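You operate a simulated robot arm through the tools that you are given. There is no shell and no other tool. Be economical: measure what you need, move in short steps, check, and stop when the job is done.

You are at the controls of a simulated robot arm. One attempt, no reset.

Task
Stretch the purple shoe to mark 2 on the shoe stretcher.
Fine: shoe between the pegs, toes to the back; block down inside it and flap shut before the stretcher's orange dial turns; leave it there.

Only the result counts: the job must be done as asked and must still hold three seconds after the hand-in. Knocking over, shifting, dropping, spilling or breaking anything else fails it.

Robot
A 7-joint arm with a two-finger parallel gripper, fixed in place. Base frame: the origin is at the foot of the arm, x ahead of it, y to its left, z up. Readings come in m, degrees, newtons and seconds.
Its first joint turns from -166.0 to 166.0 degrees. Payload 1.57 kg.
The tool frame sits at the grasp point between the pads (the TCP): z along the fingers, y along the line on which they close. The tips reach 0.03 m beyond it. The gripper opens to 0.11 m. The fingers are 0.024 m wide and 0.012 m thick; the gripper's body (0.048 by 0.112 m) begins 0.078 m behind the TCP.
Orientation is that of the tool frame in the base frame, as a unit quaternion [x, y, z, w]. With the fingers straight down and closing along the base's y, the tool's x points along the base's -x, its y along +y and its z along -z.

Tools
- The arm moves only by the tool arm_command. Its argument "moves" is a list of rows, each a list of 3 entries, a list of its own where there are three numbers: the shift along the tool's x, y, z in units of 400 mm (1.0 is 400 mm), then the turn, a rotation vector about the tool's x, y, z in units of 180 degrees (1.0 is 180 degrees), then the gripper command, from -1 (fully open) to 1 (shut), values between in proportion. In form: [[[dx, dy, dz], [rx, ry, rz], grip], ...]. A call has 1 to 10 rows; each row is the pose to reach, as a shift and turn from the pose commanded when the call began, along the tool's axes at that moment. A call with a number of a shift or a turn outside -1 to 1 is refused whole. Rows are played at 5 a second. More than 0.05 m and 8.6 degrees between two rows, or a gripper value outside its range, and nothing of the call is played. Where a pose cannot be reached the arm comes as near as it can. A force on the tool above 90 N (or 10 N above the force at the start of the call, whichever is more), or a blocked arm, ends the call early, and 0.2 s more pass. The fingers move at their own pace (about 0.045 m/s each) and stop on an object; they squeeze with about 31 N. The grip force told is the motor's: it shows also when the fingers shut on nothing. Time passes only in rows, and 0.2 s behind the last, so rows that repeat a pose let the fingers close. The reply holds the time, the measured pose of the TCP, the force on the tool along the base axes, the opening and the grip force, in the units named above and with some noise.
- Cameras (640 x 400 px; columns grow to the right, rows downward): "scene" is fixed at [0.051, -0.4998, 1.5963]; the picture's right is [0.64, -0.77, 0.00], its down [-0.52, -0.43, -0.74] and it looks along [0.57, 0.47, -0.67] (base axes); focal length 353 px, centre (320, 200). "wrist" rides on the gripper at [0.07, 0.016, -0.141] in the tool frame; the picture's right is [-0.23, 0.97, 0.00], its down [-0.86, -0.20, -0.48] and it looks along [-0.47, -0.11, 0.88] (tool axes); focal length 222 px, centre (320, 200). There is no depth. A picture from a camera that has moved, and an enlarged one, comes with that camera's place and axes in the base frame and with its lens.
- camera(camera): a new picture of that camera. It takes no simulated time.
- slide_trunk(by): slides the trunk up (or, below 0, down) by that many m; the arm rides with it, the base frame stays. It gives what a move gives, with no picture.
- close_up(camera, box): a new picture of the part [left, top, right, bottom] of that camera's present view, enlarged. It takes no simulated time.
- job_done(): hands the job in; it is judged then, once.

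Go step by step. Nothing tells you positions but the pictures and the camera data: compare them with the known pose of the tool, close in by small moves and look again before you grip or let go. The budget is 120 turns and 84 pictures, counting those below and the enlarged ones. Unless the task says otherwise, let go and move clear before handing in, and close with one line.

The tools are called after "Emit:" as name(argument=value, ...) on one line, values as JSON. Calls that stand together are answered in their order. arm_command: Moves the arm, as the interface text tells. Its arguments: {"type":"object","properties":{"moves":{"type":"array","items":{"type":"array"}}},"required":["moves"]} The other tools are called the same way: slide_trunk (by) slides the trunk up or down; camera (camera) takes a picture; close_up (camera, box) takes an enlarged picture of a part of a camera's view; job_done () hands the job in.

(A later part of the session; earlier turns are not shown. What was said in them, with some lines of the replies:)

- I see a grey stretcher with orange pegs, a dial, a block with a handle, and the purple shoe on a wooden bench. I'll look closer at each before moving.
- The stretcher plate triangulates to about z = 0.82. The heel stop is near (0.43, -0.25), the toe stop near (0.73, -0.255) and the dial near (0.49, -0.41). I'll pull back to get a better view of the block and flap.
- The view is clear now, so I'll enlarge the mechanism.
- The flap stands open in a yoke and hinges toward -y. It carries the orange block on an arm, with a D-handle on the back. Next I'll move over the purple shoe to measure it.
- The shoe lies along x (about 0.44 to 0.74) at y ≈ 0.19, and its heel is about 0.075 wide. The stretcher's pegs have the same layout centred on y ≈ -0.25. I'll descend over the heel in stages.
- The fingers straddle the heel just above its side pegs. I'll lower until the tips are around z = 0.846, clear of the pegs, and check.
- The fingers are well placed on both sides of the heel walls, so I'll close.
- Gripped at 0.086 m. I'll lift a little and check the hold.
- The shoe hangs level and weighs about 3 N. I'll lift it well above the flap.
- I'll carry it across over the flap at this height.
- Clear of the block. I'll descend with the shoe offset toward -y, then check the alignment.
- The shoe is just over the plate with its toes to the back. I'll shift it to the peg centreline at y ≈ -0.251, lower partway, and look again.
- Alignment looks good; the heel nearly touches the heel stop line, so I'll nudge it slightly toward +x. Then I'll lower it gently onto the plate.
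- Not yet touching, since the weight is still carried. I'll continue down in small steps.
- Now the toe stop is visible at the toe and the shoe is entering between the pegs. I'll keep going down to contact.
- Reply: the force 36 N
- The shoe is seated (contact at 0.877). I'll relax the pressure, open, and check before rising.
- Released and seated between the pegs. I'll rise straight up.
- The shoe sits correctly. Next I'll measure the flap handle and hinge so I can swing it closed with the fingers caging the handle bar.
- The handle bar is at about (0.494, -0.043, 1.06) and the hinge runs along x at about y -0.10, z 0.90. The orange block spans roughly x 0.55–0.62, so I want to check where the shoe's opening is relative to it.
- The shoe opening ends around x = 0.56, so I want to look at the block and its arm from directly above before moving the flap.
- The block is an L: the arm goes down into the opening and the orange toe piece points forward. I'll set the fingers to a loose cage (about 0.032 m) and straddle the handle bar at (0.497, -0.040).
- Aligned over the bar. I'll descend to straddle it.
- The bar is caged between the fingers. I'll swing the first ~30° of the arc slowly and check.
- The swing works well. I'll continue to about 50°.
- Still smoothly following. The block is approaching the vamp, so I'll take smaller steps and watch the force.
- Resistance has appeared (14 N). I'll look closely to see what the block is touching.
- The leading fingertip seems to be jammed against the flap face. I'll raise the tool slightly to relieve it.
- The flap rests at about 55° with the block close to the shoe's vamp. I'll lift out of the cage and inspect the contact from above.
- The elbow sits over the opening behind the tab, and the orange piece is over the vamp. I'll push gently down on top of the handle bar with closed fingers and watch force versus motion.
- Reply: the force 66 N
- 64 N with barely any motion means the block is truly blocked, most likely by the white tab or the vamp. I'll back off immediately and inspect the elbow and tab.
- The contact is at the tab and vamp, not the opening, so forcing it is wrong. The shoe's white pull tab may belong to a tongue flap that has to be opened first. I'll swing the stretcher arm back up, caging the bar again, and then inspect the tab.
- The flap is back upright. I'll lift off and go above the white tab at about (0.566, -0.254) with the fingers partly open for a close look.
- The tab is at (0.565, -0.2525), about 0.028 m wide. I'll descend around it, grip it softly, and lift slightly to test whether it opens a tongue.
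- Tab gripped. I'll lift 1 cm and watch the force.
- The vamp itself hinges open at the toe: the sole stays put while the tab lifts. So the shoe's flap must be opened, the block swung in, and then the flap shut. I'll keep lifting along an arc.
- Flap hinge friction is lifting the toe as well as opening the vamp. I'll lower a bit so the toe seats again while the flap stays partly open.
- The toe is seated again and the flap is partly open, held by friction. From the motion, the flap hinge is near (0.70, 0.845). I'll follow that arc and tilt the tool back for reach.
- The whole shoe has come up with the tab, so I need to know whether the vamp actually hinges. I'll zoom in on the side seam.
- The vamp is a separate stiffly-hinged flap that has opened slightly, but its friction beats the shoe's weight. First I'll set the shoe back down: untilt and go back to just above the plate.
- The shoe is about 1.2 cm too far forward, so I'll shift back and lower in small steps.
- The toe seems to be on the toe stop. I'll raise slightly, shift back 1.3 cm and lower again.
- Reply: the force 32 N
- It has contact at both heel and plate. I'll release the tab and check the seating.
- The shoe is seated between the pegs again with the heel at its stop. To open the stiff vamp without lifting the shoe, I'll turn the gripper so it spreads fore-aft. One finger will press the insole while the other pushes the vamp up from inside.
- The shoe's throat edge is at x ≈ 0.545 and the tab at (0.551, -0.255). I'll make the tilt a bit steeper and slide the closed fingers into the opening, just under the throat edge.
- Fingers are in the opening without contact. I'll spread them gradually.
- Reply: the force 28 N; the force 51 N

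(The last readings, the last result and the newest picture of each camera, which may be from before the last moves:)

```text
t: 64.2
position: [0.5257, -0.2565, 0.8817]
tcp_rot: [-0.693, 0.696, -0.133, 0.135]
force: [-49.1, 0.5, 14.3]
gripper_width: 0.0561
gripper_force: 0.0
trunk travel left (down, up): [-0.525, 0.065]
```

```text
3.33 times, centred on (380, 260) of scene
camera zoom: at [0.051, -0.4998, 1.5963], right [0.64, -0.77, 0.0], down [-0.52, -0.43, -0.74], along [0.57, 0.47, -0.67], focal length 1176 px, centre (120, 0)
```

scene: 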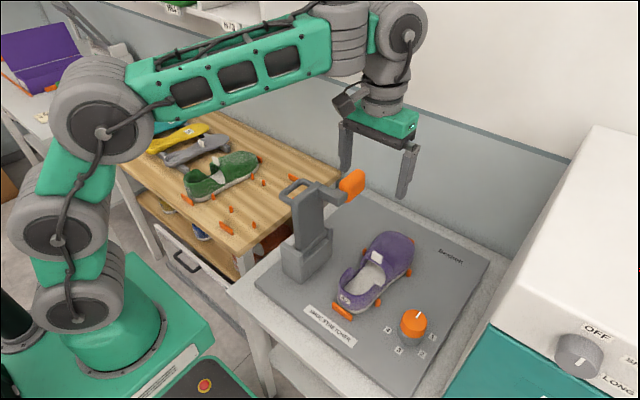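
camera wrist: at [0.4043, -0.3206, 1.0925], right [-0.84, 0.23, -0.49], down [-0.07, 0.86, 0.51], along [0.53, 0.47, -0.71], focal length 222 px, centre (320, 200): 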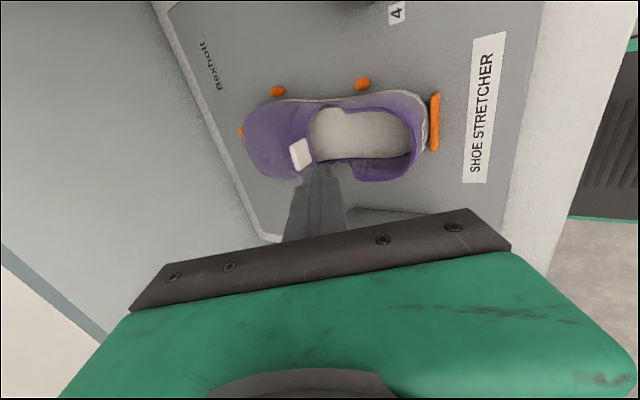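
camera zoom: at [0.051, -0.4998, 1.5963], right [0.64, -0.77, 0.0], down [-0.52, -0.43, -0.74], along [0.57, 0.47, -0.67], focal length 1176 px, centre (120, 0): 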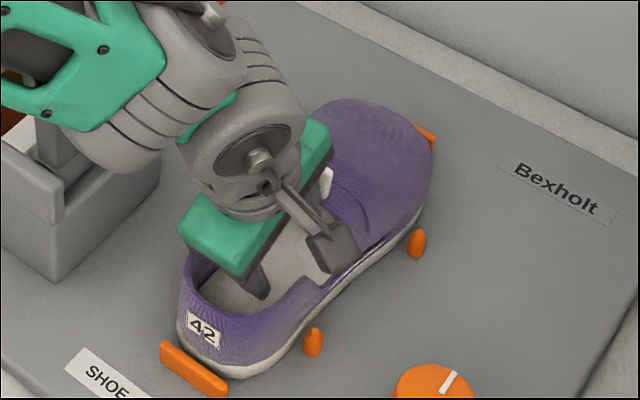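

49 N fore-aft without an obvious opening. I'll zoom in once to see how the vamp reacted.

Emit:
close_up(camera="scene", box=[355, 220, 425, 290])

```text
5.71 times, centred on (390, 255) of scene
camera zoom: at [0.051, -0.4998, 1.5963], right [0.64, -0.77, 0.0], down [-0.52, -0.43, -0.74], along [0.57, 0.47, -0.67], focal length 2015 px, centre (-80, -114)
```

zoom: 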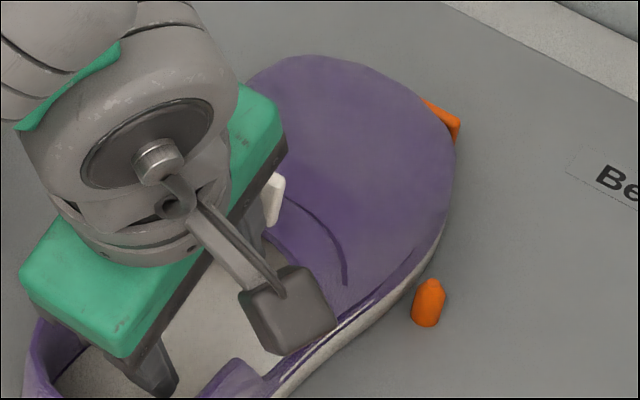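

The gap along the vamp edge shows it has opened only slightly. The finger is jammed by friction at this angle. I'll move the tool upward while the gripper keeps spreading, so friction helps lift the edge and the lower finger still holds the sole down.

Emit:
arm_command(moves=[[[0, -0.004, -0.01], [0, 0, 0], -1], [[0, -0.008, -0.02], [0, 0, 0], -1], [[0, -0.012, -0.03], [0, 0, 0], -1], [[0, -0.016, -0.04], [0, 0, 0], -1]])

Emit:
arm_command(moves=[[[0, -0.006, -0.01], [0, 0, 0], -1], [[0, -0.012, -0.02], [0, 0, 0], -1], [[0, -0.018, -0.03], [0, 0, 0], -1]])

```text
t: 65.2
position: [0.5331, -0.2544, 0.9022]
tcp_rot: [0.694, -0.693, 0.138, -0.136]
force: [-16.5, -2.3, 11.5]
gripper_width: 0.1
gripper_force: 0.1
trunk travel left (down, up): [-0.525, 0.065]
```

```text
t: 66.0
position: [0.5346, -0.255, 0.9125]
tcp_rot: [0.695, -0.694, 0.135, -0.134]
force: [-0.6, 0.4, -0.2]
gripper_width: 0.1097
gripper_force: 0.0
trunk travel left (down, up): [-0.525, 0.065]
```

Emit:
close_up(camera="scene", box=[330, 190, 450, 310])

```text
3.33 times, centred on (390, 250) of scene
camera zoom: at [0.051, -0.4998, 1.5963], right [0.64, -0.77, 0.0], down [-0.52, -0.43, -0.74], along [0.57, 0.47, -0.67], focal length 1176 px, centre (87, 33)
```

zoom: 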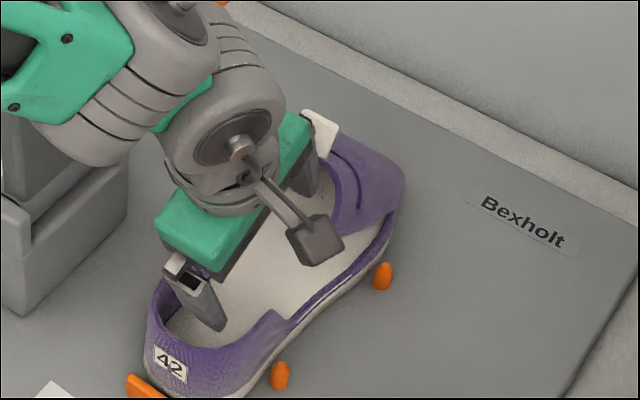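

The vamp is standing open at about 55° with the sole still seated. I'll lower so the rear finger keeps the sole down, then push forward to open it further.

Emit:
arm_command(moves=[[[0, 0.013, 0.033], [0, 0, 0], -1], [[0, 0.026, 0.065], [0, 0, 0], -1], [[0, -0.014, 0.081], [0, 0, 0], -1], [[0, -0.053, 0.097], [0, 0, 0], -1], [[0, -0.092, 0.113], [0, 0, 0], -1]])

Emit:
arm_command(moves=[[[0, -0.026, 0.011], [0, 0, 0], -1], [[0, -0.052, 0.021], [0, 0, 0], -1], [[0, -0.079, 0.032], [0, 0, 0], -1]])

```text
t: 66.9
position: [0.539, -0.2565, 0.8911]
tcp_rot: [-0.691, 0.698, -0.133, 0.132]
force: [-72.3, -6.7, 38.1]
gripper_width: 0.0628
gripper_force: 0.1
trunk travel left (down, up): [-0.525, 0.065]
stopped in row 4: the force on the tool passed its limit (the readings are from after the stop); the commanded pose is now the measured one
```

```text
t: 67.2
position: [0.542, -0.256, 0.8953]
tcp_rot: [-0.69, 0.699, -0.134, 0.131]
force: [-71.4, -6.3, 40.6]
gripper_width: 0.0621
gripper_force: 0.0
trunk travel left (down, up): [-0.525, 0.065]
stopped in row 1: the force on the tool passed its limit (the readings are from after the stop); the commanded pose is now the measured one
```

That jammed. I'll relieve it by moving back up as before.

Emit:
arm_command(moves=[[[0, 0, -0.015], [0, 0, 0], -1], [[0, -0.004, -0.03], [0, 0, 0], -1], [[0, -0.008, -0.045], [0, 0, 0], -1], [[0, -0.012, -0.06], [0, 0, 0], -1], [[0, -0.012, -0.06], [0, 0, 0], -1]])

```text
t: 67.9
position: [0.565, -0.2532, 0.9115]
tcp_rot: [-0.688, 0.701, -0.142, 0.125]
force: [-71.6, -10.6, 47.3]
gripper_width: 0.0287
gripper_force: 0.1
trunk travel left (down, up): [-0.525, 0.065]
stopped in row 3: the arm was blocked; the commanded pose is now the measured one
```

Emit:
arm_command(moves=[[[0, 0, 0], [0, 0, 0], 0.5], [[0, 0, 0], [0, 0, 0], 0.6], [[0, 0, 0], [0, 0, 0], 0.6]])

Emit:
close_up(camera="scene", box=[330, 190, 450, 310])

```text
t: 68.2
position: [0.6015, -0.2341, 0.952]
tcp_rot: [-0.69, 0.696, -0.159, 0.119]
force: [-23.0, -8.9, 26.3]
gripper_width: 0.0198
gripper_force: 0.1
trunk travel left (down, up): [-0.525, 0.065]
stopped in row 1: the arm was blocked; the commanded pose is now the measured one
```

```text
3.33 times, centred on (390, 250) of scene
camera zoom: at [0.051, -0.4998, 1.5963], right [0.64, -0.77, 0.0], down [-0.52, -0.43, -0.74], along [0.57, 0.47, -0.67], focal length 1176 px, centre (87, 33)
```

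zoom: 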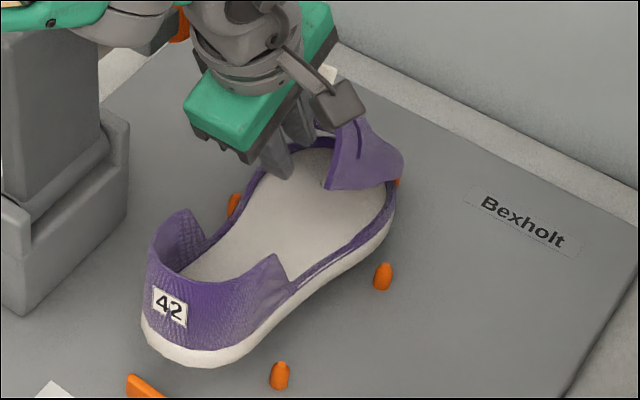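

The vamp is now wide open; the heel has only tipped up slightly under pressure. I'll retract along the tool axis so the heel settles back.

Emit:
arm_command(moves=[[[0, 0.01, -0.03], [0, 0, 0], 0.6], [[0, 0.02, -0.07], [0, 0, 0], 0.6], [[0, 0.02, -0.15], [0, 0, 0], 0.6], [[0, 0.02, -0.25], [0, 0, 0], 0.6], [[0, 0.02, -0.35], [0, 0, 0], 0.6], [[0, 0.02, -0.45], [0, 0, 0], 0.6]])

```text
t: 68.5
position: [0.6905, -0.2148, 0.9336]
tcp_rot: [-0.698, 0.699, -0.132, 0.085]
force: [-1.0, 1.0, -0.3]
gripper_width: 0.0222
gripper_force: 0.1
trunk travel left (down, up): [-0.525, 0.065]
stopped in row 1: the arm was blocked; the commanded pose is now the measured one
```

Emit:
arm_command(moves=[[[0, 0, -0.02], [0, 0, 0], 0.6], [[0, 0, -0.05], [0, 0, 0], 0.6]])

```text
t: 68.9
position: [0.7163, -0.2252, 0.8804]
tcp_rot: [0.7, -0.698, 0.127, -0.082]
force: [-4.5, -0.8, 1.9]
gripper_width: 0.0227
gripper_force: 0.3
trunk travel left (down, up): [-0.525, 0.065]
stopped in row 1: the arm was blocked; the commanded pose is now the measured one
```

Emit:
arm_command(moves=[[[0, 0, 0], [0, 0, 0], 0.6], [[0, 0, 0], [0, 0, 0], 0.6]])

```text
t: 69.5
position: [0.721, -0.2215, 0.8837]
tcp_rot: [0.701, -0.697, 0.127, -0.079]
force: [-1.3, -0.5, 0.4]
gripper_width: 0.0214
gripper_force: 0.1
trunk travel left (down, up): [-0.525, 0.065]
```

The arm has settled without any force. I'll rise straight up in small steps.

Emit:
arm_command(moves=[[[0.002, -0.009, -0.03], [0, 0, 0], 0.6], [[0.004, -0.018, -0.06], [0, 0, 0], 0.6], [[0.006, -0.027, -0.09], [0, 0, 0], 0.6], [[0.0085, -0.036, -0.119], [0, 0, 0], 0.6]])

```text
t: 70.5
position: [0.7205, -0.2228, 0.9331]
tcp_rot: [0.701, -0.697, 0.128, -0.08]
force: [0.1, 0.4, -0.1]
gripper_width: 0.022
gripper_force: 0.1
trunk travel left (down, up): [-0.525, 0.065]
```

Emit:
arm_command(moves=[[[0.007, -0.03, -0.1], [0, 0, 0], 0.6], [[0.014, -0.06, -0.2], [0, 0, 0], 0.6], [[0.021, -0.09, -0.3], [0, 0, 0], 0.6], [[0.028, -0.12, -0.4], [0, 0, 0], 0.6], [[0.037, -0.156, -0.5175], [0, 0, 0], 0.6]])

Emit:
camera(camera="scene")

```text
t: 71.7
position: [0.7205, -0.2242, 1.1485]
tcp_rot: [0.701, -0.697, 0.126, -0.079]
force: [-0.1, 0.0, 0.6]
gripper_width: 0.0222
gripper_force: 0.1
trunk travel left (down, up): [-0.525, 0.065]
```

```text
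2 pictures are left
```

scene: 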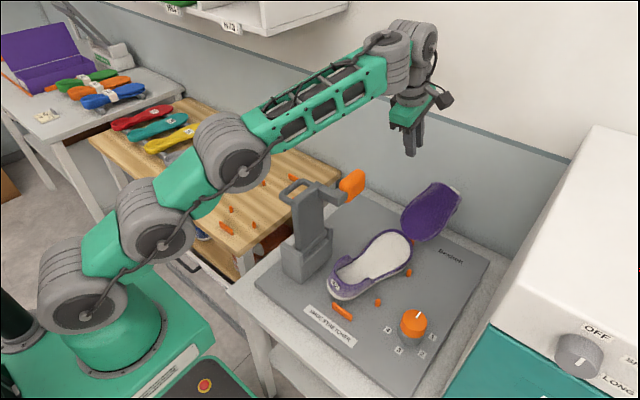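

The shoe's upper flap is now fully open, folded past the toe. The shoe may have shifted forward slightly, so I'll return the gripper to its normal orientation, then re-grip the heel and re-seat it against the heel stop by feel.

Emit:
arm_command(moves=[[[0.006, 0.044, -0.013], [-0.0075, 0.0047, 0.0415], -1], [[0.012, 0.088, -0.026], [-0.015, 0.0093, 0.083], -1], [[0.018, 0.132, -0.039], [-0.0225, 0.014, 0.1244], -1], [[0.024, 0.176, -0.052], [-0.03, 0.0187, 0.166], -1], [[0.03, 0.22, -0.064], [-0.0375, 0.0233, 0.2073], -1], [[0.036, 0.264, -0.077], [-0.045, 0.028, 0.2488], -1]])

Emit:
arm_command(moves=[[[0, 0, 0], [-0.0075, 0.0047, 0.0415], -1], [[0, 0, 0], [-0.015, 0.0093, 0.083], -1], [[0, 0, 0], [-0.0225, 0.014, 0.1244], -1], [[0, 0, 0], [-0.03, 0.0187, 0.166], -1], [[0, 0, 0], [-0.0375, 0.0233, 0.2073], -1], [[0, 0, 0], [-0.045, 0.028, 0.2488], -1], [[0, 0, 0], [-0.045, 0.028, 0.2488], -1]])

```text
t: 73.1
position: [0.6107, -0.2366, 1.1499]
tcp_rot: [-0.379, 0.922, -0.068, 0.044]
force: [0.2, -0.1, -0.3]
gripper_width: 0.1101
gripper_force: 0.0
trunk travel left (down, up): [-0.525, 0.065]
```

```text
t: 74.7
position: [0.6103, -0.2377, 1.1496]
tcp_rot: [0.0, 1.0, 0.002, 0.001]
force: [1.1, -0.7, -0.3]
gripper_width: 0.11
gripper_force: 0.0
out of reach, approached as far as the arm can: row 4, 5
trunk travel left (down, up): [-0.525, 0.065]
```

Emit:
arm_command(moves=[[[0.09, -0.012, 0], [0, 0, 0], -1], [[0.18, -0.025, 0], [0, 0, 0], -1], [[0.263, -0.037, 0], [0, 0, 0], -1], [[0.263, -0.037, 0.1], [0, 0, 0], -1], [[0.263, -0.037, 0.2], [0, 0, 0], -1], [[0.263, -0.037, 0.3], [0, 0, 0], -1], [[0.263, -0.037, 0.4], [0, 0, 0], -1], [[0.263, -0.037, 0.5], [0, 0, 0], -1]])

Emit:
arm_command(moves=[[[0, 0, 0.05], [0, 0, 0], -1], [[0, 0, 0.1], [0, 0, 0], -1], [[0, 0, 0.15], [0, 0, 0], -1]])

Emit:
arm_command(moves=[[[0, 0, 0], [0, 0, 0], 1], [[0, 0, 0], [0, 0, 0], 1], [[0, 0, 0], [0, 0, 0], 1], [[0, 0, 0], [0, 0, 0], 1]])

```text
t: 76.5
position: [0.504, -0.2529, 0.9492]
tcp_rot: [-0.001, 1.0, -0.001, 0.003]
force: [0.7, -0.3, -0.8]
gripper_width: 0.1101
gripper_force: 0.1
out of reach, approached as far as the arm can: row 6
trunk travel left (down, up): [-0.525, 0.065]
```

```text
t: 77.0
position: [0.5054, -0.2525, 0.9399]
tcp_rot: [-0.005, 1.0, -0.004, 0.012]
force: [-30.7, 13.2, 43.1]
gripper_width: 0.11
gripper_force: 0.1
trunk travel left (down, up): [-0.525, 0.065]
stopped in row 2: the force on the tool passed its limit (the readings are from after the stop); the commanded pose is now the measured one
```

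```text
t: 78.0
position: [0.5118, -0.2559, 0.9277]
tcp_rot: [-0.001, 1.0, -0.004, 0.009]
force: [0.1, -0.2, -0.6]
gripper_width: 0.0222
gripper_force: 0.3
trunk travel left (down, up): [-0.525, 0.065]
```

Unexpected contact. I'll rise and use one enlarged picture to see how the shoe lies.

Emit:
arm_command(moves=[[[0, 0, -0.1], [0, 0, 0], 1], [[0, 0, -0.2], [0, 0, 0], 1], [[0, 0, -0.3], [0, 0, 0], 1], [[0, 0, -0.4], [0, 0, 0], 1], [[0, 0, -0.5], [0, 0, 0], 1]])

Emit:
close_up(camera="scene", box=[270, 160, 470, 340])

```text
t: 79.2
position: [0.5069, -0.2524, 1.1337]
tcp_rot: [-0.002, 1.0, -0.003, 0.01]
force: [-0.1, -0.2, -0.1]
gripper_width: 0.0001
gripper_force: 21.6
trunk travel left (down, up): [-0.525, 0.065]
```

```text
2.22 times, centred on (370, 250) of scene
camera zoom: at [0.051, -0.4998, 1.5963], right [0.64, -0.77, 0.0], down [-0.52, -0.43, -0.74], along [0.57, 0.47, -0.67], focal length 784 px, centre (209, 89)
```

zoom: 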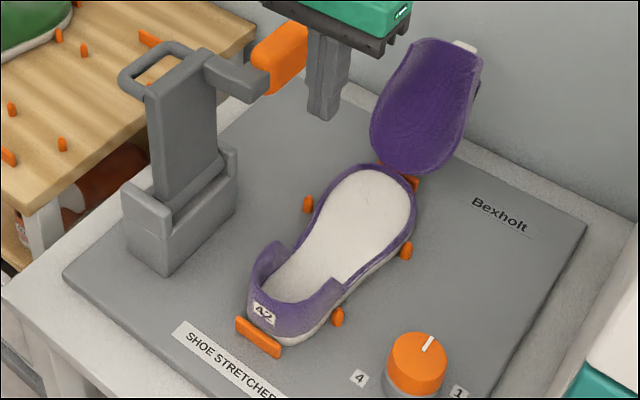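

The shoe sits properly between the pegs and both stops, with its flap fully open. Now I'll repeat the handle swing: cage the bar and bring the block down.

Emit:
arm_command(moves=[[[0, 0, -0.1], [0, 0.0064, 0], 1], [[0.012, 0.1, -0.17], [0, 0.0064, 0], 0.42], [[0.0235, 0.2, -0.17], [0, 0.0064, 0], 0.42], [[0.0235, 0.3, -0.17], [0, 0.0064, 0], 0.42], [[0.0235, 0.4, -0.17], [0, 0.0064, 0], 0.42], [[0.0235, 0.5, -0.17], [0, 0.0064, 0], 0.42], [[0.0235, 0.5285, -0.17], [0, 0.0064, 0], 0.42]])

```text
t: 80.8
position: [0.4945, -0.0398, 1.1983]
tcp_rot: [-0.003, 1.0, -0.004, 0.001]
force: [0.0, 0.0, 1.1]
gripper_width: 0.0318
gripper_force: 0.1
trunk travel left (down, up): [-0.525, 0.065]
```

Emit:
arm_command(moves=[[[-0.0075, 0.003, 0.1], [0, 0, 0], 0.42], [[-0.0075, 0.003, 0.2], [0, 0, 0], 0.42], [[-0.0075, 0.003, 0.25], [0, 0, 0], 0.42], [[-0.0075, 0.003, 0.3], [0, 0, 0], 0.42]])

```text
t: 81.8
position: [0.4991, -0.0399, 1.0767]
tcp_rot: [-0.002, 1.0, -0.004, 0.0]
force: [-0.9, 0.2, -0.1]
gripper_width: 0.0319
gripper_force: 0.0
trunk travel left (down, up): [-0.525, 0.065]
```

Caged without contact. I'll swing along the arc to about 50°.

Emit:
arm_command(moves=[[[0, -0.044, -0.004], [0, 0, 0], 0.42], [[0, -0.088, -0.009], [0, 0, 0], 0.42], [[0, -0.124, -0.012], [0, 0, 0], 0.42], [[0, -0.16, -0.014], [0, 0, 0], 0.42], [[0, -0.196, -0.012], [0, 0, 0], 0.42], [[0, -0.232, -0.007], [0, 0, 0], 0.42], [[0, -0.268, 0.003], [0, 0, 0], 0.42], [[0, -0.303, 0.014], [0, 0, 0], 0.42], [[0, -0.336, 0.028], [0, 0, 0], 0.42], [[0, -0.368, 0.043], [0, 0, 0], 0.42]])

```text
t: 84.0
position: [0.4988, -0.1895, 1.0639]
tcp_rot: [-0.003, 1.0, -0.004, 0.0]
force: [0.3, 0.8, -0.2]
gripper_width: 0.0318
gripper_force: 0.0
trunk travel left (down, up): [-0.525, 0.065]
```

Emit:
arm_command(moves=[[[0, -0.029, 0.022], [0, 0, 0], 0.42], [[0, -0.0575, 0.045], [0, 0, 0], 0.42], [[0, -0.084, 0.07], [0, 0, 0], 0.42], [[0, -0.11, 0.096], [0, 0, 0], 0.42]])

```text
t: 85.0
position: [0.4988, -0.2336, 1.0245]
tcp_rot: [-0.003, 1.0, -0.003, 0.0]
force: [-0.5, -0.1, 0.9]
gripper_width: 0.0319
gripper_force: 0.1
trunk travel left (down, up): [-0.525, 0.065]
```

Past the earlier blockage with no resistance. I'll continue to closed.

Emit:
arm_command(moves=[[[0, -0.022, 0.029], [0, 0, 0], 0.42], [[0, -0.0425, 0.059], [0, 0, 0], 0.42], [[0, -0.058, 0.09], [0, 0, 0], 0.42], [[0, -0.0725, 0.12], [0, 0, 0], 0.42]])

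```text
t: 86.0
position: [0.4991, -0.2612, 0.9763]
tcp_rot: [-0.004, 1.0, -0.003, 0.001]
force: [-0.6, 7.8, 10.5]
gripper_width: 0.038
gripper_force: 4.0
trunk travel left (down, up): [-0.525, 0.065]
```

I'll lift out, close the fingers, and press down on the handle bar to make sure the block is fully down.

Emit:
arm_command(moves=[[[0, 0.012, -0.05], [0, 0, 0], 0.42], [[0, 0.025, -0.15], [0, 0, 0], 0.42], [[0, 0.025, -0.2], [0, 0, 0], 1], [[0, 0.025, -0.2], [0, 0, 0], 1], [[0, 0.025, -0.12], [0, 0, 0], 1], [[0, 0.025, -0.09], [0, 0, 0], 1]])

Emit:
arm_command(moves=[[[0, 0, 0.015], [0, 0, 0], 1], [[0, 0, 0.03], [0, 0, 0], 1]])

Emit:
arm_command(moves=[[[0, 0, 0.012], [0, 0, 0], 1], [[0, 0, 0.024], [0, 0, 0], 1]])

```text
t: 87.4
position: [0.4992, -0.2528, 1.0125]
tcp_rot: [-0.003, 1.0, -0.003, -0.001]
force: [-0.2, -1.1, 0.3]
gripper_width: 0.0
gripper_force: 21.5
trunk travel left (down, up): [-0.525, 0.065]
```

```text
t: 88.0
position: [0.4992, -0.252, 1.0023]
tcp_rot: [-0.002, 1.0, -0.003, 0.0]
force: [-0.6, 0.2, -0.4]
gripper_width: 0.0
gripper_force: 21.1
trunk travel left (down, up): [-0.525, 0.065]
```

```text
t: 88.6
position: [0.4988, -0.251, 0.9914]
tcp_rot: [-0.003, 1.0, -0.003, 0.0]
force: [0.1, -0.2, 0.3]
gripper_width: 0.0
gripper_force: 21.3
trunk travel left (down, up): [-0.525, 0.065]
```

Emit:
arm_command(moves=[[[0, 0, 0.01], [0, 0, 0], 1], [[0, 0, 0.02], [0, 0, 0], 1]])

Emit:
arm_command(moves=[[[0, 0, 0.01], [0, 0, 0], 1], [[0, 0, 0.02], [0, 0, 0], 1]])

```text
t: 89.2
position: [0.4991, -0.2525, 0.9877]
tcp_rot: [-0.002, 1.0, -0.006, 0.004]
force: [-5.9, 2.6, 27.0]
gripper_width: 0.0001
gripper_force: 21.1
trunk travel left (down, up): [-0.525, 0.065]
```

```text
t: 89.8
position: [0.4987, -0.2528, 0.9883]
tcp_rot: [-0.003, 1.0, -0.009, 0.01]
force: [-13.7, 6.0, 79.7]
gripper_width: 0.0003
gripper_force: 21.3
trunk travel left (down, up): [-0.525, 0.065]
```

The handle stops hard at z ≈ 0.958 under 80 N, so the block is fully down. Next I'll shut the shoe's flap, which leans past the toe with its side walls near (0.81, 0.97). I'll rise, open, and tilt the tool forward to reach it.

Emit:
arm_command(moves=[[[0, 0, -0.06], [0, 0, 0], 1], [[0, 0, -0.16], [0, 0, 0], -1], [[0, 0, -0.27], [0, 0, 0], -1], [[0, 0, -0.38], [0, 0, 0], -1], [[0, 0, -0.42], [0, 0, 0], -1]])

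Emit:
arm_command(moves=[[[-0.05, 0, 0.028], [0, -0.0417, 0], -1], [[-0.1, 0, 0.056], [0, -0.0833, 0], -1], [[-0.15, 0, 0.084], [0, -0.125, 0], -1], [[-0.2, 0, 0.112], [0, -0.1667, 0], -1], [[-0.25, 0, 0.14], [0, -0.208, 0], -1], [[-0.3, 0, 0.168], [0, -0.25, 0], -1], [[-0.35, 0, 0.196], [0, -0.2917, 0], -1], [[-0.4, 0, 0.225], [0, -0.3333, 0], -1], [[-0.4, 0, 0.225], [0, -0.3333, 0], -1]])

```text
t: 91.0
position: [0.4987, -0.2509, 1.1434]
tcp_rot: [-0.002, 1.0, -0.003, 0.0]
force: [-0.4, 0.4, -0.8]
gripper_width: 0.0859
gripper_force: 0.0
trunk travel left (down, up): [-0.525, 0.065]
```

```text
t: 93.0
position: [0.6591, -0.2502, 1.0536]
tcp_rot: [-0.005, 0.866, -0.002, 0.501]
force: [0.0, -0.1, -0.5]
gripper_width: 0.1101
gripper_force: 0.1
trunk travel left (down, up): [-0.525, 0.065]
```

In position. I'll advance along the tool axis to straddle the flap's sides.

Emit:
arm_command(moves=[[[0, -0.008, 0.08], [0, 0, 0], -1], [[0, -0.008, 0.16], [0, 0, 0], -1], [[0, -0.008, 0.24], [0, 0, 0], -1], [[0, -0.008, 0.3], [0, 0, 0], -1], [[0, -0.008, 0.36], [0, 0, 0], -1], [[0, -0.008, 0.4], [0, 0, 0], -1], [[0, -0.008, 0.434], [0, 0, 0], -1]])

```text
t: 94.6
position: [0.8094, -0.254, 0.9677]
tcp_rot: [-0.005, 0.866, -0.002, 0.5]
force: [-0.1, 0.7, 0.5]
gripper_width: 0.11
gripper_force: 0.0
trunk travel left (down, up): [-0.525, 0.065]
```

Reached with no contact. I'll close on the flap's sides and read the width.

Emit:
arm_command(moves=[[[0, 0, 0], [0, 0, 0], 1], [[0, 0, 0], [0, 0, 0], 1], [[0, 0, 0], [0, 0, 0], 1], [[0, 0, 0], [0, 0, 0], 1], [[0, 0, 0], [0, 0, 0], 1]])

```text
t: 95.8
position: [0.8101, -0.2553, 0.9678]
tcp_rot: [-0.004, 0.866, -0.003, 0.501]
force: [2.0, -2.0, 2.4]
gripper_width: 0.089
gripper_force: 30.6
trunk travel left (down, up): [-0.525, 0.065]
```

Gripped at 0.089 m, which is the flap. I'll pull it back over along its arc and watch the force.

Emit:
arm_command(moves=[[[0, 0, -0.034], [0, 0, 0], 1], [[0, 0, -0.0675], [0, 0, 0], 1], [[0.005, 0, -0.1], [0, 0, 0], 1], [[0.011, 0, -0.133], [0, 0, 0], 1], [[0.0285, 0, -0.184], [0, 0, 0], 1]])

```text
t: 97.0
position: [0.7385, -0.2554, 0.9936]
tcp_rot: [-0.004, 0.866, -0.002, 0.499]
force: [1.2, -0.5, -2.6]
gripper_width: 0.0879
gripper_force: 31.0
trunk travel left (down, up): [-0.525, 0.065]
```

Emit:
arm_command(moves=[[[0.021, 0, -0.0415], [0, 0, 0], 1], [[0.04, 0, -0.07], [0, 0, 0], 1], [[0.059, 0, -0.096], [0, 0, 0], 1], [[0.082, 0, -0.12], [0, 0, 0], 1], [[0.1055, 0, -0.1425], [0, 0, 0], 1]])

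Emit:
arm_command(moves=[[[0.027, 0, -0.02], [0, 0, 0], 1], [[0.055, 0, -0.0395], [0, 0, 0], 1], [[0.085, 0, -0.053], [0, 0, 0], 1], [[0.116, 0, -0.066], [0, 0, 0], 1]])

```text
t: 98.2
position: [0.6703, -0.2544, 0.9852]
tcp_rot: [-0.004, 0.866, -0.002, 0.499]
force: [6.0, 0.2, -3.5]
gripper_width: 0.0859
gripper_force: 30.8
trunk travel left (down, up): [-0.525, 0.065]
```

```text
t: 99.2
position: [0.6264, -0.2535, 0.9616]
tcp_rot: [-0.006, 0.865, -0.001, 0.501]
force: [9.5, 5.3, 2.7]
gripper_width: 0.0294
gripper_force: 31.3
trunk travel left (down, up): [-0.525, 0.065]
```

The grip slid from the sides onto the tab, so the flap is now past vertical. I'll release, back off, turn the tool upright, and press the flap shut from above with closed fingers.

Emit:
arm_command(moves=[[[0, 0, 0], [0, 0, 0], 0], [[0, 0, 0], [0, 0, 0], 0], [[0, 0, -0.08], [0, 0, 0], 0], [[0, 0, -0.18], [0, 0, 0], 0], [[0, 0, -0.28], [0, 0, 0], 0], [[-0.08, 0, -0.32], [0, 0, 0], 0], [[-0.16, 0, -0.36], [0, 0, 0], 1]])

Emit:
arm_command(moves=[[[0, 0, 0], [0, 0.0417, 0], 1], [[0, 0, 0], [0, 0.0833, 0], 1], [[0, 0, 0], [0, 0.125, 0], 1], [[0, 0, 0], [0, 0.1667, 0], 1], [[0, 0, 0], [0, 0.208, 0], 1], [[0, 0, 0], [0, 0.25, 0], 1], [[0, 0, 0], [0, 0.2917, 0], 1], [[0, 0, 0], [0, 0.3333, 0], 1]])

```text
t: 100.8
position: [0.5308, -0.2552, 1.0869]
tcp_rot: [-0.004, 0.866, -0.002, 0.5]
force: [0.5, 0.7, -0.1]
gripper_width: 0.0207
gripper_force: 0.3
trunk travel left (down, up): [-0.525, 0.065]
```

```text
t: 102.6
position: [0.5318, -0.2532, 1.0856]
tcp_rot: [-0.003, 1.0, -0.003, -0.001]
force: [-1.0, 0.3, -0.6]
gripper_width: 0.0
gripper_force: 21.2
trunk travel left (down, up): [-0.525, 0.065]
```

Emit:
arm_command(moves=[[[-0.1, 0, 0], [0, 0, 0], 1], [[-0.2, 0, 0], [0, 0, 0], 1], [[-0.25, 0, 0], [0, 0, 0], 1], [[-0.25, 0, 0.08], [0, 0, 0], 1], [[-0.25, 0, 0.16], [0, 0, 0], 1]])

Emit:
arm_command(moves=[[[0, 0, 0.04], [0, 0, 0], 1], [[0, 0, 0.08], [0, 0, 0], 1], [[0, 0, 0.12], [0, 0, 0], 1]])

```text
t: 103.8
position: [0.6314, -0.2536, 1.0205]
tcp_rot: [-0.002, 1.0, -0.005, 0.001]
force: [-0.4, 0.1, -0.3]
gripper_width: 0.0
gripper_force: 22.0
trunk travel left (down, up): [-0.525, 0.065]
```

```text
t: 104.6
position: [0.6323, -0.2559, 0.9733]
tcp_rot: [-0.003, 1.0, -0.003, 0.001]
force: [1.0, -0.8, 0.0]
gripper_width: 0.0001
gripper_force: 21.0
trunk travel left (down, up): [-0.525, 0.065]
```

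Emit:
arm_command(moves=[[[0, 0, 0.03], [0, 0, 0], 1], [[0, 0, 0.06], [0, 0, 0], 1]])

Emit:
arm_command(moves=[[[0, 0, 0.03], [0, 0, 0], 1], [[0, 0, 0.06], [0, 0, 0], 1]])

Emit:
arm_command(moves=[[[0, 0, 0.02], [0, 0, 0], 1], [[0, 0, 0.04], [0, 0, 0], 1]])

```text
t: 105.2
position: [0.6319, -0.2547, 0.9511]
tcp_rot: [-0.002, 1.0, -0.004, 0.0]
force: [0.5, -0.2, -0.7]
gripper_width: 0.0001
gripper_force: 21.3
trunk travel left (down, up): [-0.525, 0.065]
```

```text
t: 105.8
position: [0.6313, -0.2556, 0.9262]
tcp_rot: [-0.003, 1.0, -0.003, 0.0]
force: [0.4, 0.1, 0.6]
gripper_width: 0.0
gripper_force: 21.1
trunk travel left (down, up): [-0.525, 0.065]
```

```text
t: 106.4
position: [0.6311, -0.2553, 0.9105]
tcp_rot: [-0.003, 1.0, -0.003, 0.0]
force: [0.1, -0.5, -0.4]
gripper_width: 0.0002
gripper_force: 21.9
trunk travel left (down, up): [-0.525, 0.065]
```

Emit:
arm_command(moves=[[[0, 0, 0.012], [0, 0, 0], 1], [[0, 0, 0.025], [0, 0, 0], 1]])

```text
t: 107.0
position: [0.6301, -0.2558, 0.9012]
tcp_rot: [-0.002, 1.0, -0.004, 0.002]
force: [-0.7, 0.6, 4.0]
gripper_width: 0.0
gripper_force: 21.5
trunk travel left (down, up): [-0.525, 0.065]
```

Emit:
arm_command(moves=[[[0, 0, 0.01], [0, 0, 0], 1], [[0, 0, 0.02], [0, 0, 0], 1]])

Emit:
arm_command(moves=[[[0, 0, 0.005], [0, 0, 0], 1], [[0, 0, 0.01], [0, 0, 0], 1]])

```text
t: 107.6
position: [0.6306, -0.255, 0.9001]
tcp_rot: [-0.003, 1.0, -0.007, 0.005]
force: [-10.1, 5.0, 41.2]
gripper_width: 0.0
gripper_force: 21.1
trunk travel left (down, up): [-0.525, 0.065]
```

```text
t: 108.2
position: [0.6319, -0.2544, 0.8995]
tcp_rot: [-0.002, 1.0, -0.008, 0.009]
force: [-15.0, 7.3, 65.3]
gripper_width: 0.0002
gripper_force: 21.7
trunk travel left (down, up): [-0.525, 0.065]
```

Hard contact at z ≈ 0.87, which is consistent with the flap already being closed over the block. I'll confirm by feeling for the tab at its closed position.

Emit:
arm_command(moves=[[[0, 0, -0.05], [0, 0, 0], 1], [[0, 0, -0.15], [0, 0, 0], 0.2], [[0, 0, -0.22], [0, 0, 0], 0.2], [[0.09, 0.003, -0.22], [0, 0, 0], 0.2], [[0.167, 0.003, -0.22], [0, 0, 0], 0.2], [[0.167, 0.003, -0.14], [0, 0, 0], 0.2], [[0.167, 0.003, -0.09], [0, 0, 0], 0.2]])

Emit:
arm_command(moves=[[[0, 0, 0], [0, 0, 0], 1], [[0, 0, 0], [0, 0, 0], 1], [[0, 0, 0], [0, 0, 0], 1]])

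```text
t: 109.8
position: [0.5635, -0.2551, 0.9258]
tcp_rot: [-0.002, 1.0, -0.004, 0.0]
force: [-0.3, 1.0, 0.5]
gripper_width: 0.0437
gripper_force: 0.1
trunk travel left (down, up): [-0.525, 0.065]
```

```text
t: 110.6
position: [0.5641, -0.2534, 0.9254]
tcp_rot: [-0.003, 1.0, -0.004, 0.0]
force: [-0.6, 2.3, 0.4]
gripper_width: 0.0295
gripper_force: 30.9
trunk travel left (down, up): [-0.525, 0.065]
```

The tab is at its closed position (width 0.0295), so the flap is shut over the block. Now I'll go to the dial at about (0.50, -0.405). Mark 2 is 120° clockwise from mark 0, so I'll pre-rotate the wrist by -60° on the way.

Emit:
arm_command(moves=[[[0, 0, 0], [0, 0, 0], 0.2], [[0, 0, 0], [0, 0, 0], 0.2], [[0, 0, -0.1], [0, 0, 0], 0.2], [[0, 0, -0.2], [0, 0, 0], -0.5], [[0, 0, -0.28], [0, 0, 0], -1]])

Emit:
arm_command(moves=[[[0.02, -0.047, 0], [0, 0, -0.0417], -1], [[0.04, -0.094, 0], [0, 0, -0.0833], -1], [[0.06, -0.142, 0], [0, 0, -0.125], -1], [[0.081, -0.189, 0], [0, 0, -0.1667], -1], [[0.101, -0.236, 0], [0, 0, -0.208], -1], [[0.121, -0.284, 0], [0, 0, -0.25], -1], [[0.141, -0.331, 0], [0, 0, -0.2917], -1], [[0.1615, -0.378, 0], [0, 0, -0.3333], -1], [[0.1615, -0.378, 0], [0, 0, -0.3333], -1]])

```text
t: 111.8
position: [0.5642, -0.2536, 1.0357]
tcp_rot: [-0.003, 1.0, -0.003, 0.001]
force: [0.1, 0.5, 0.4]
gripper_width: 0.0942
gripper_force: 0.0
trunk travel left (down, up): [-0.525, 0.065]
```

```text
t: 113.8
position: [0.5006, -0.4056, 1.0388]
tcp_rot: [-0.503, 0.865, -0.003, -0.002]
force: [0.1, -0.4, -0.4]
gripper_width: 0.1099
gripper_force: 0.0
trunk travel left (down, up): [-0.525, 0.065]
```

Emit:
arm_command(moves=[[[0, 0, 0.1], [0, 0, 0], -1], [[0, 0, 0.2], [0, 0, 0], -1], [[0, 0, 0.29], [0, 0, 0], -1], [[0, 0, 0.36], [0, 0, 0], -1], [[0, 0, 0.417], [0, 0, 0], -1]])

Emit:
arm_command(moves=[[[0, 0, 0], [0, 0, 0], 1], [[0, 0, 0], [0, 0, 0], 1], [[0, 0, 0], [0, 0, 0], 1], [[0, 0, 0], [0, 0, 0], 1], [[0, 0, 0], [0, 0, 0], 1]])

```text
t: 115.0
position: [0.4993, -0.4068, 0.871]
tcp_rot: [-0.502, 0.865, -0.004, -0.002]
force: [-0.1, 0.7, -0.8]
gripper_width: 0.1101
gripper_force: 0.0
trunk travel left (down, up): [-0.525, 0.065]
```

```text
t: 116.2
position: [0.4984, -0.4047, 0.8712]
tcp_rot: [-0.502, 0.865, -0.002, -0.002]
force: [-12.6, 7.2, 1.9]
gripper_width: 0.0564
gripper_force: 30.9
trunk travel left (down, up): [-0.525, 0.065]
```

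Dial gripped (0.056 m). I'll relieve the small centre offset, then turn 120° clockwise.

Emit:
arm_command(moves=[[[0, 0.005, 0], [0, 0, 0], 1], [[0, 0.006, 0], [0, 0, 0], 1]])

Emit:
arm_command(moves=[[[0, 0, 0], [0, 0, 0.0417], 1], [[0, 0, 0], [0, 0, 0.0833], 1], [[0, 0, 0], [0, 0, 0.125], 1], [[0, 0, 0], [0, 0, 0.1667], 1], [[0, 0, 0], [0, 0, 0.208], 1], [[0, 0, 0], [0, 0, 0.25], 1], [[0, 0, 0], [0, 0, 0.2917], 1], [[0, 0, 0], [0, 0, 0.3333], 1]])

```text
t: 116.8
position: [0.4987, -0.4041, 0.8714]
tcp_rot: [-0.502, 0.865, -0.003, -0.002]
force: [-7.5, 4.2, -0.8]
gripper_width: 0.0565
gripper_force: 45.4
trunk travel left (down, up): [-0.525, 0.065]
```

```text
t: 118.6
position: [0.4977, -0.4052, 0.8718]
tcp_rot: [-0.002, 1.0, -0.004, 0.001]
force: [-6.8, 4.5, 6.3]
gripper_width: 0.0564
gripper_force: 45.0
trunk travel left (down, up): [-0.525, 0.065]
```

Emit:
arm_command(moves=[[[0, 0, 0], [0, 0, 0.0417], 1], [[0, 0, 0], [0, 0, 0.0833], 1], [[0, 0, 0], [0, 0, 0.125], 1], [[0, 0, 0], [0, 0, 0.1667], 1], [[0, 0, 0], [0, 0, 0.208], 1], [[0, 0, 0], [0, 0, 0.25], 1], [[0, 0, 0], [0, 0, 0.2917], 1], [[0, 0, 0], [0, 0, 0.3333], 1], [[0, 0, 0], [0, 0, 0.3333], 1]])

```text
t: 120.6
position: [0.4986, -0.4046, 0.8706]
tcp_rot: [0.499, 0.867, -0.003, 0.003]
force: [-4.5, 2.3, 9.3]
gripper_width: 0.0564
gripper_force: 45.3
trunk travel left (down, up): [-0.525, 0.065]
```

Turned 120°. I'll release, rise clear, and take the last picture.

Emit:
arm_command(moves=[[[0, 0, 0], [0, 0, 0], 0], [[0, 0, 0], [0, 0, 0], -1], [[0, 0, 0], [0, 0, 0], -1], [[0, 0, 0], [0, 0, 0], -1], [[0, 0, -0.08], [0, 0, 0], -1], [[0, 0, -0.19], [0, 0, 0], -1], [[0, 0, -0.3], [0, 0, 0], -1], [[0, 0, -0.41], [0, 0, 0], -1], [[0, 0, -0.52], [0, 0, 0], -1], [[0, 0, -0.63], [0, 0, 0], -1]])

Emit:
close_up(camera="scene", box=[290, 190, 460, 360])

```text
t: 122.8
position: [0.4984, -0.4028, 1.1232]
tcp_rot: [0.497, 0.868, -0.003, 0.002]
force: [0.5, 0.3, -0.5]
gripper_width: 0.1101
gripper_force: 0.1
trunk travel left (down, up): [-0.525, 0.065]
```

```text
2.35 times, centred on (375, 275) of scene
camera zoom: at [0.051, -0.4998, 1.5963], right [0.64, -0.77, 0.0], down [-0.52, -0.43, -0.74], along [0.57, 0.47, -0.67], focal length 830 px, centre (191, 24)
```

zoom: 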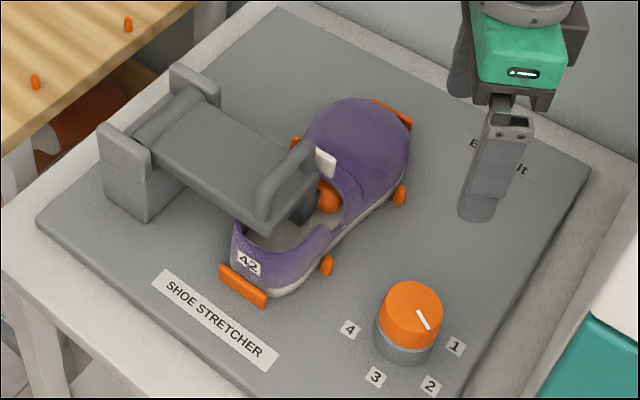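

The last picture shows what I was aiming for: the shoe is between the pegs with toes to the back, the block is down inside it, the flap is shut, and the dial points at 2. The hand is open and clear of everything, so I'm handing in.

Emit:
job_done()

```text
The job is handed in.
```

I handed in the job with the purple shoe in the stretcher between the pegs, toes to the back, block down inside it, flap shut and the dial turned from 0 to mark 2. My first try at lowering the block pressed hard on the closed flap, and opening that flap jammed the gripper and tipped the shoe. It was re-seated before the dial turned, and I saw no damage or anything else moved.
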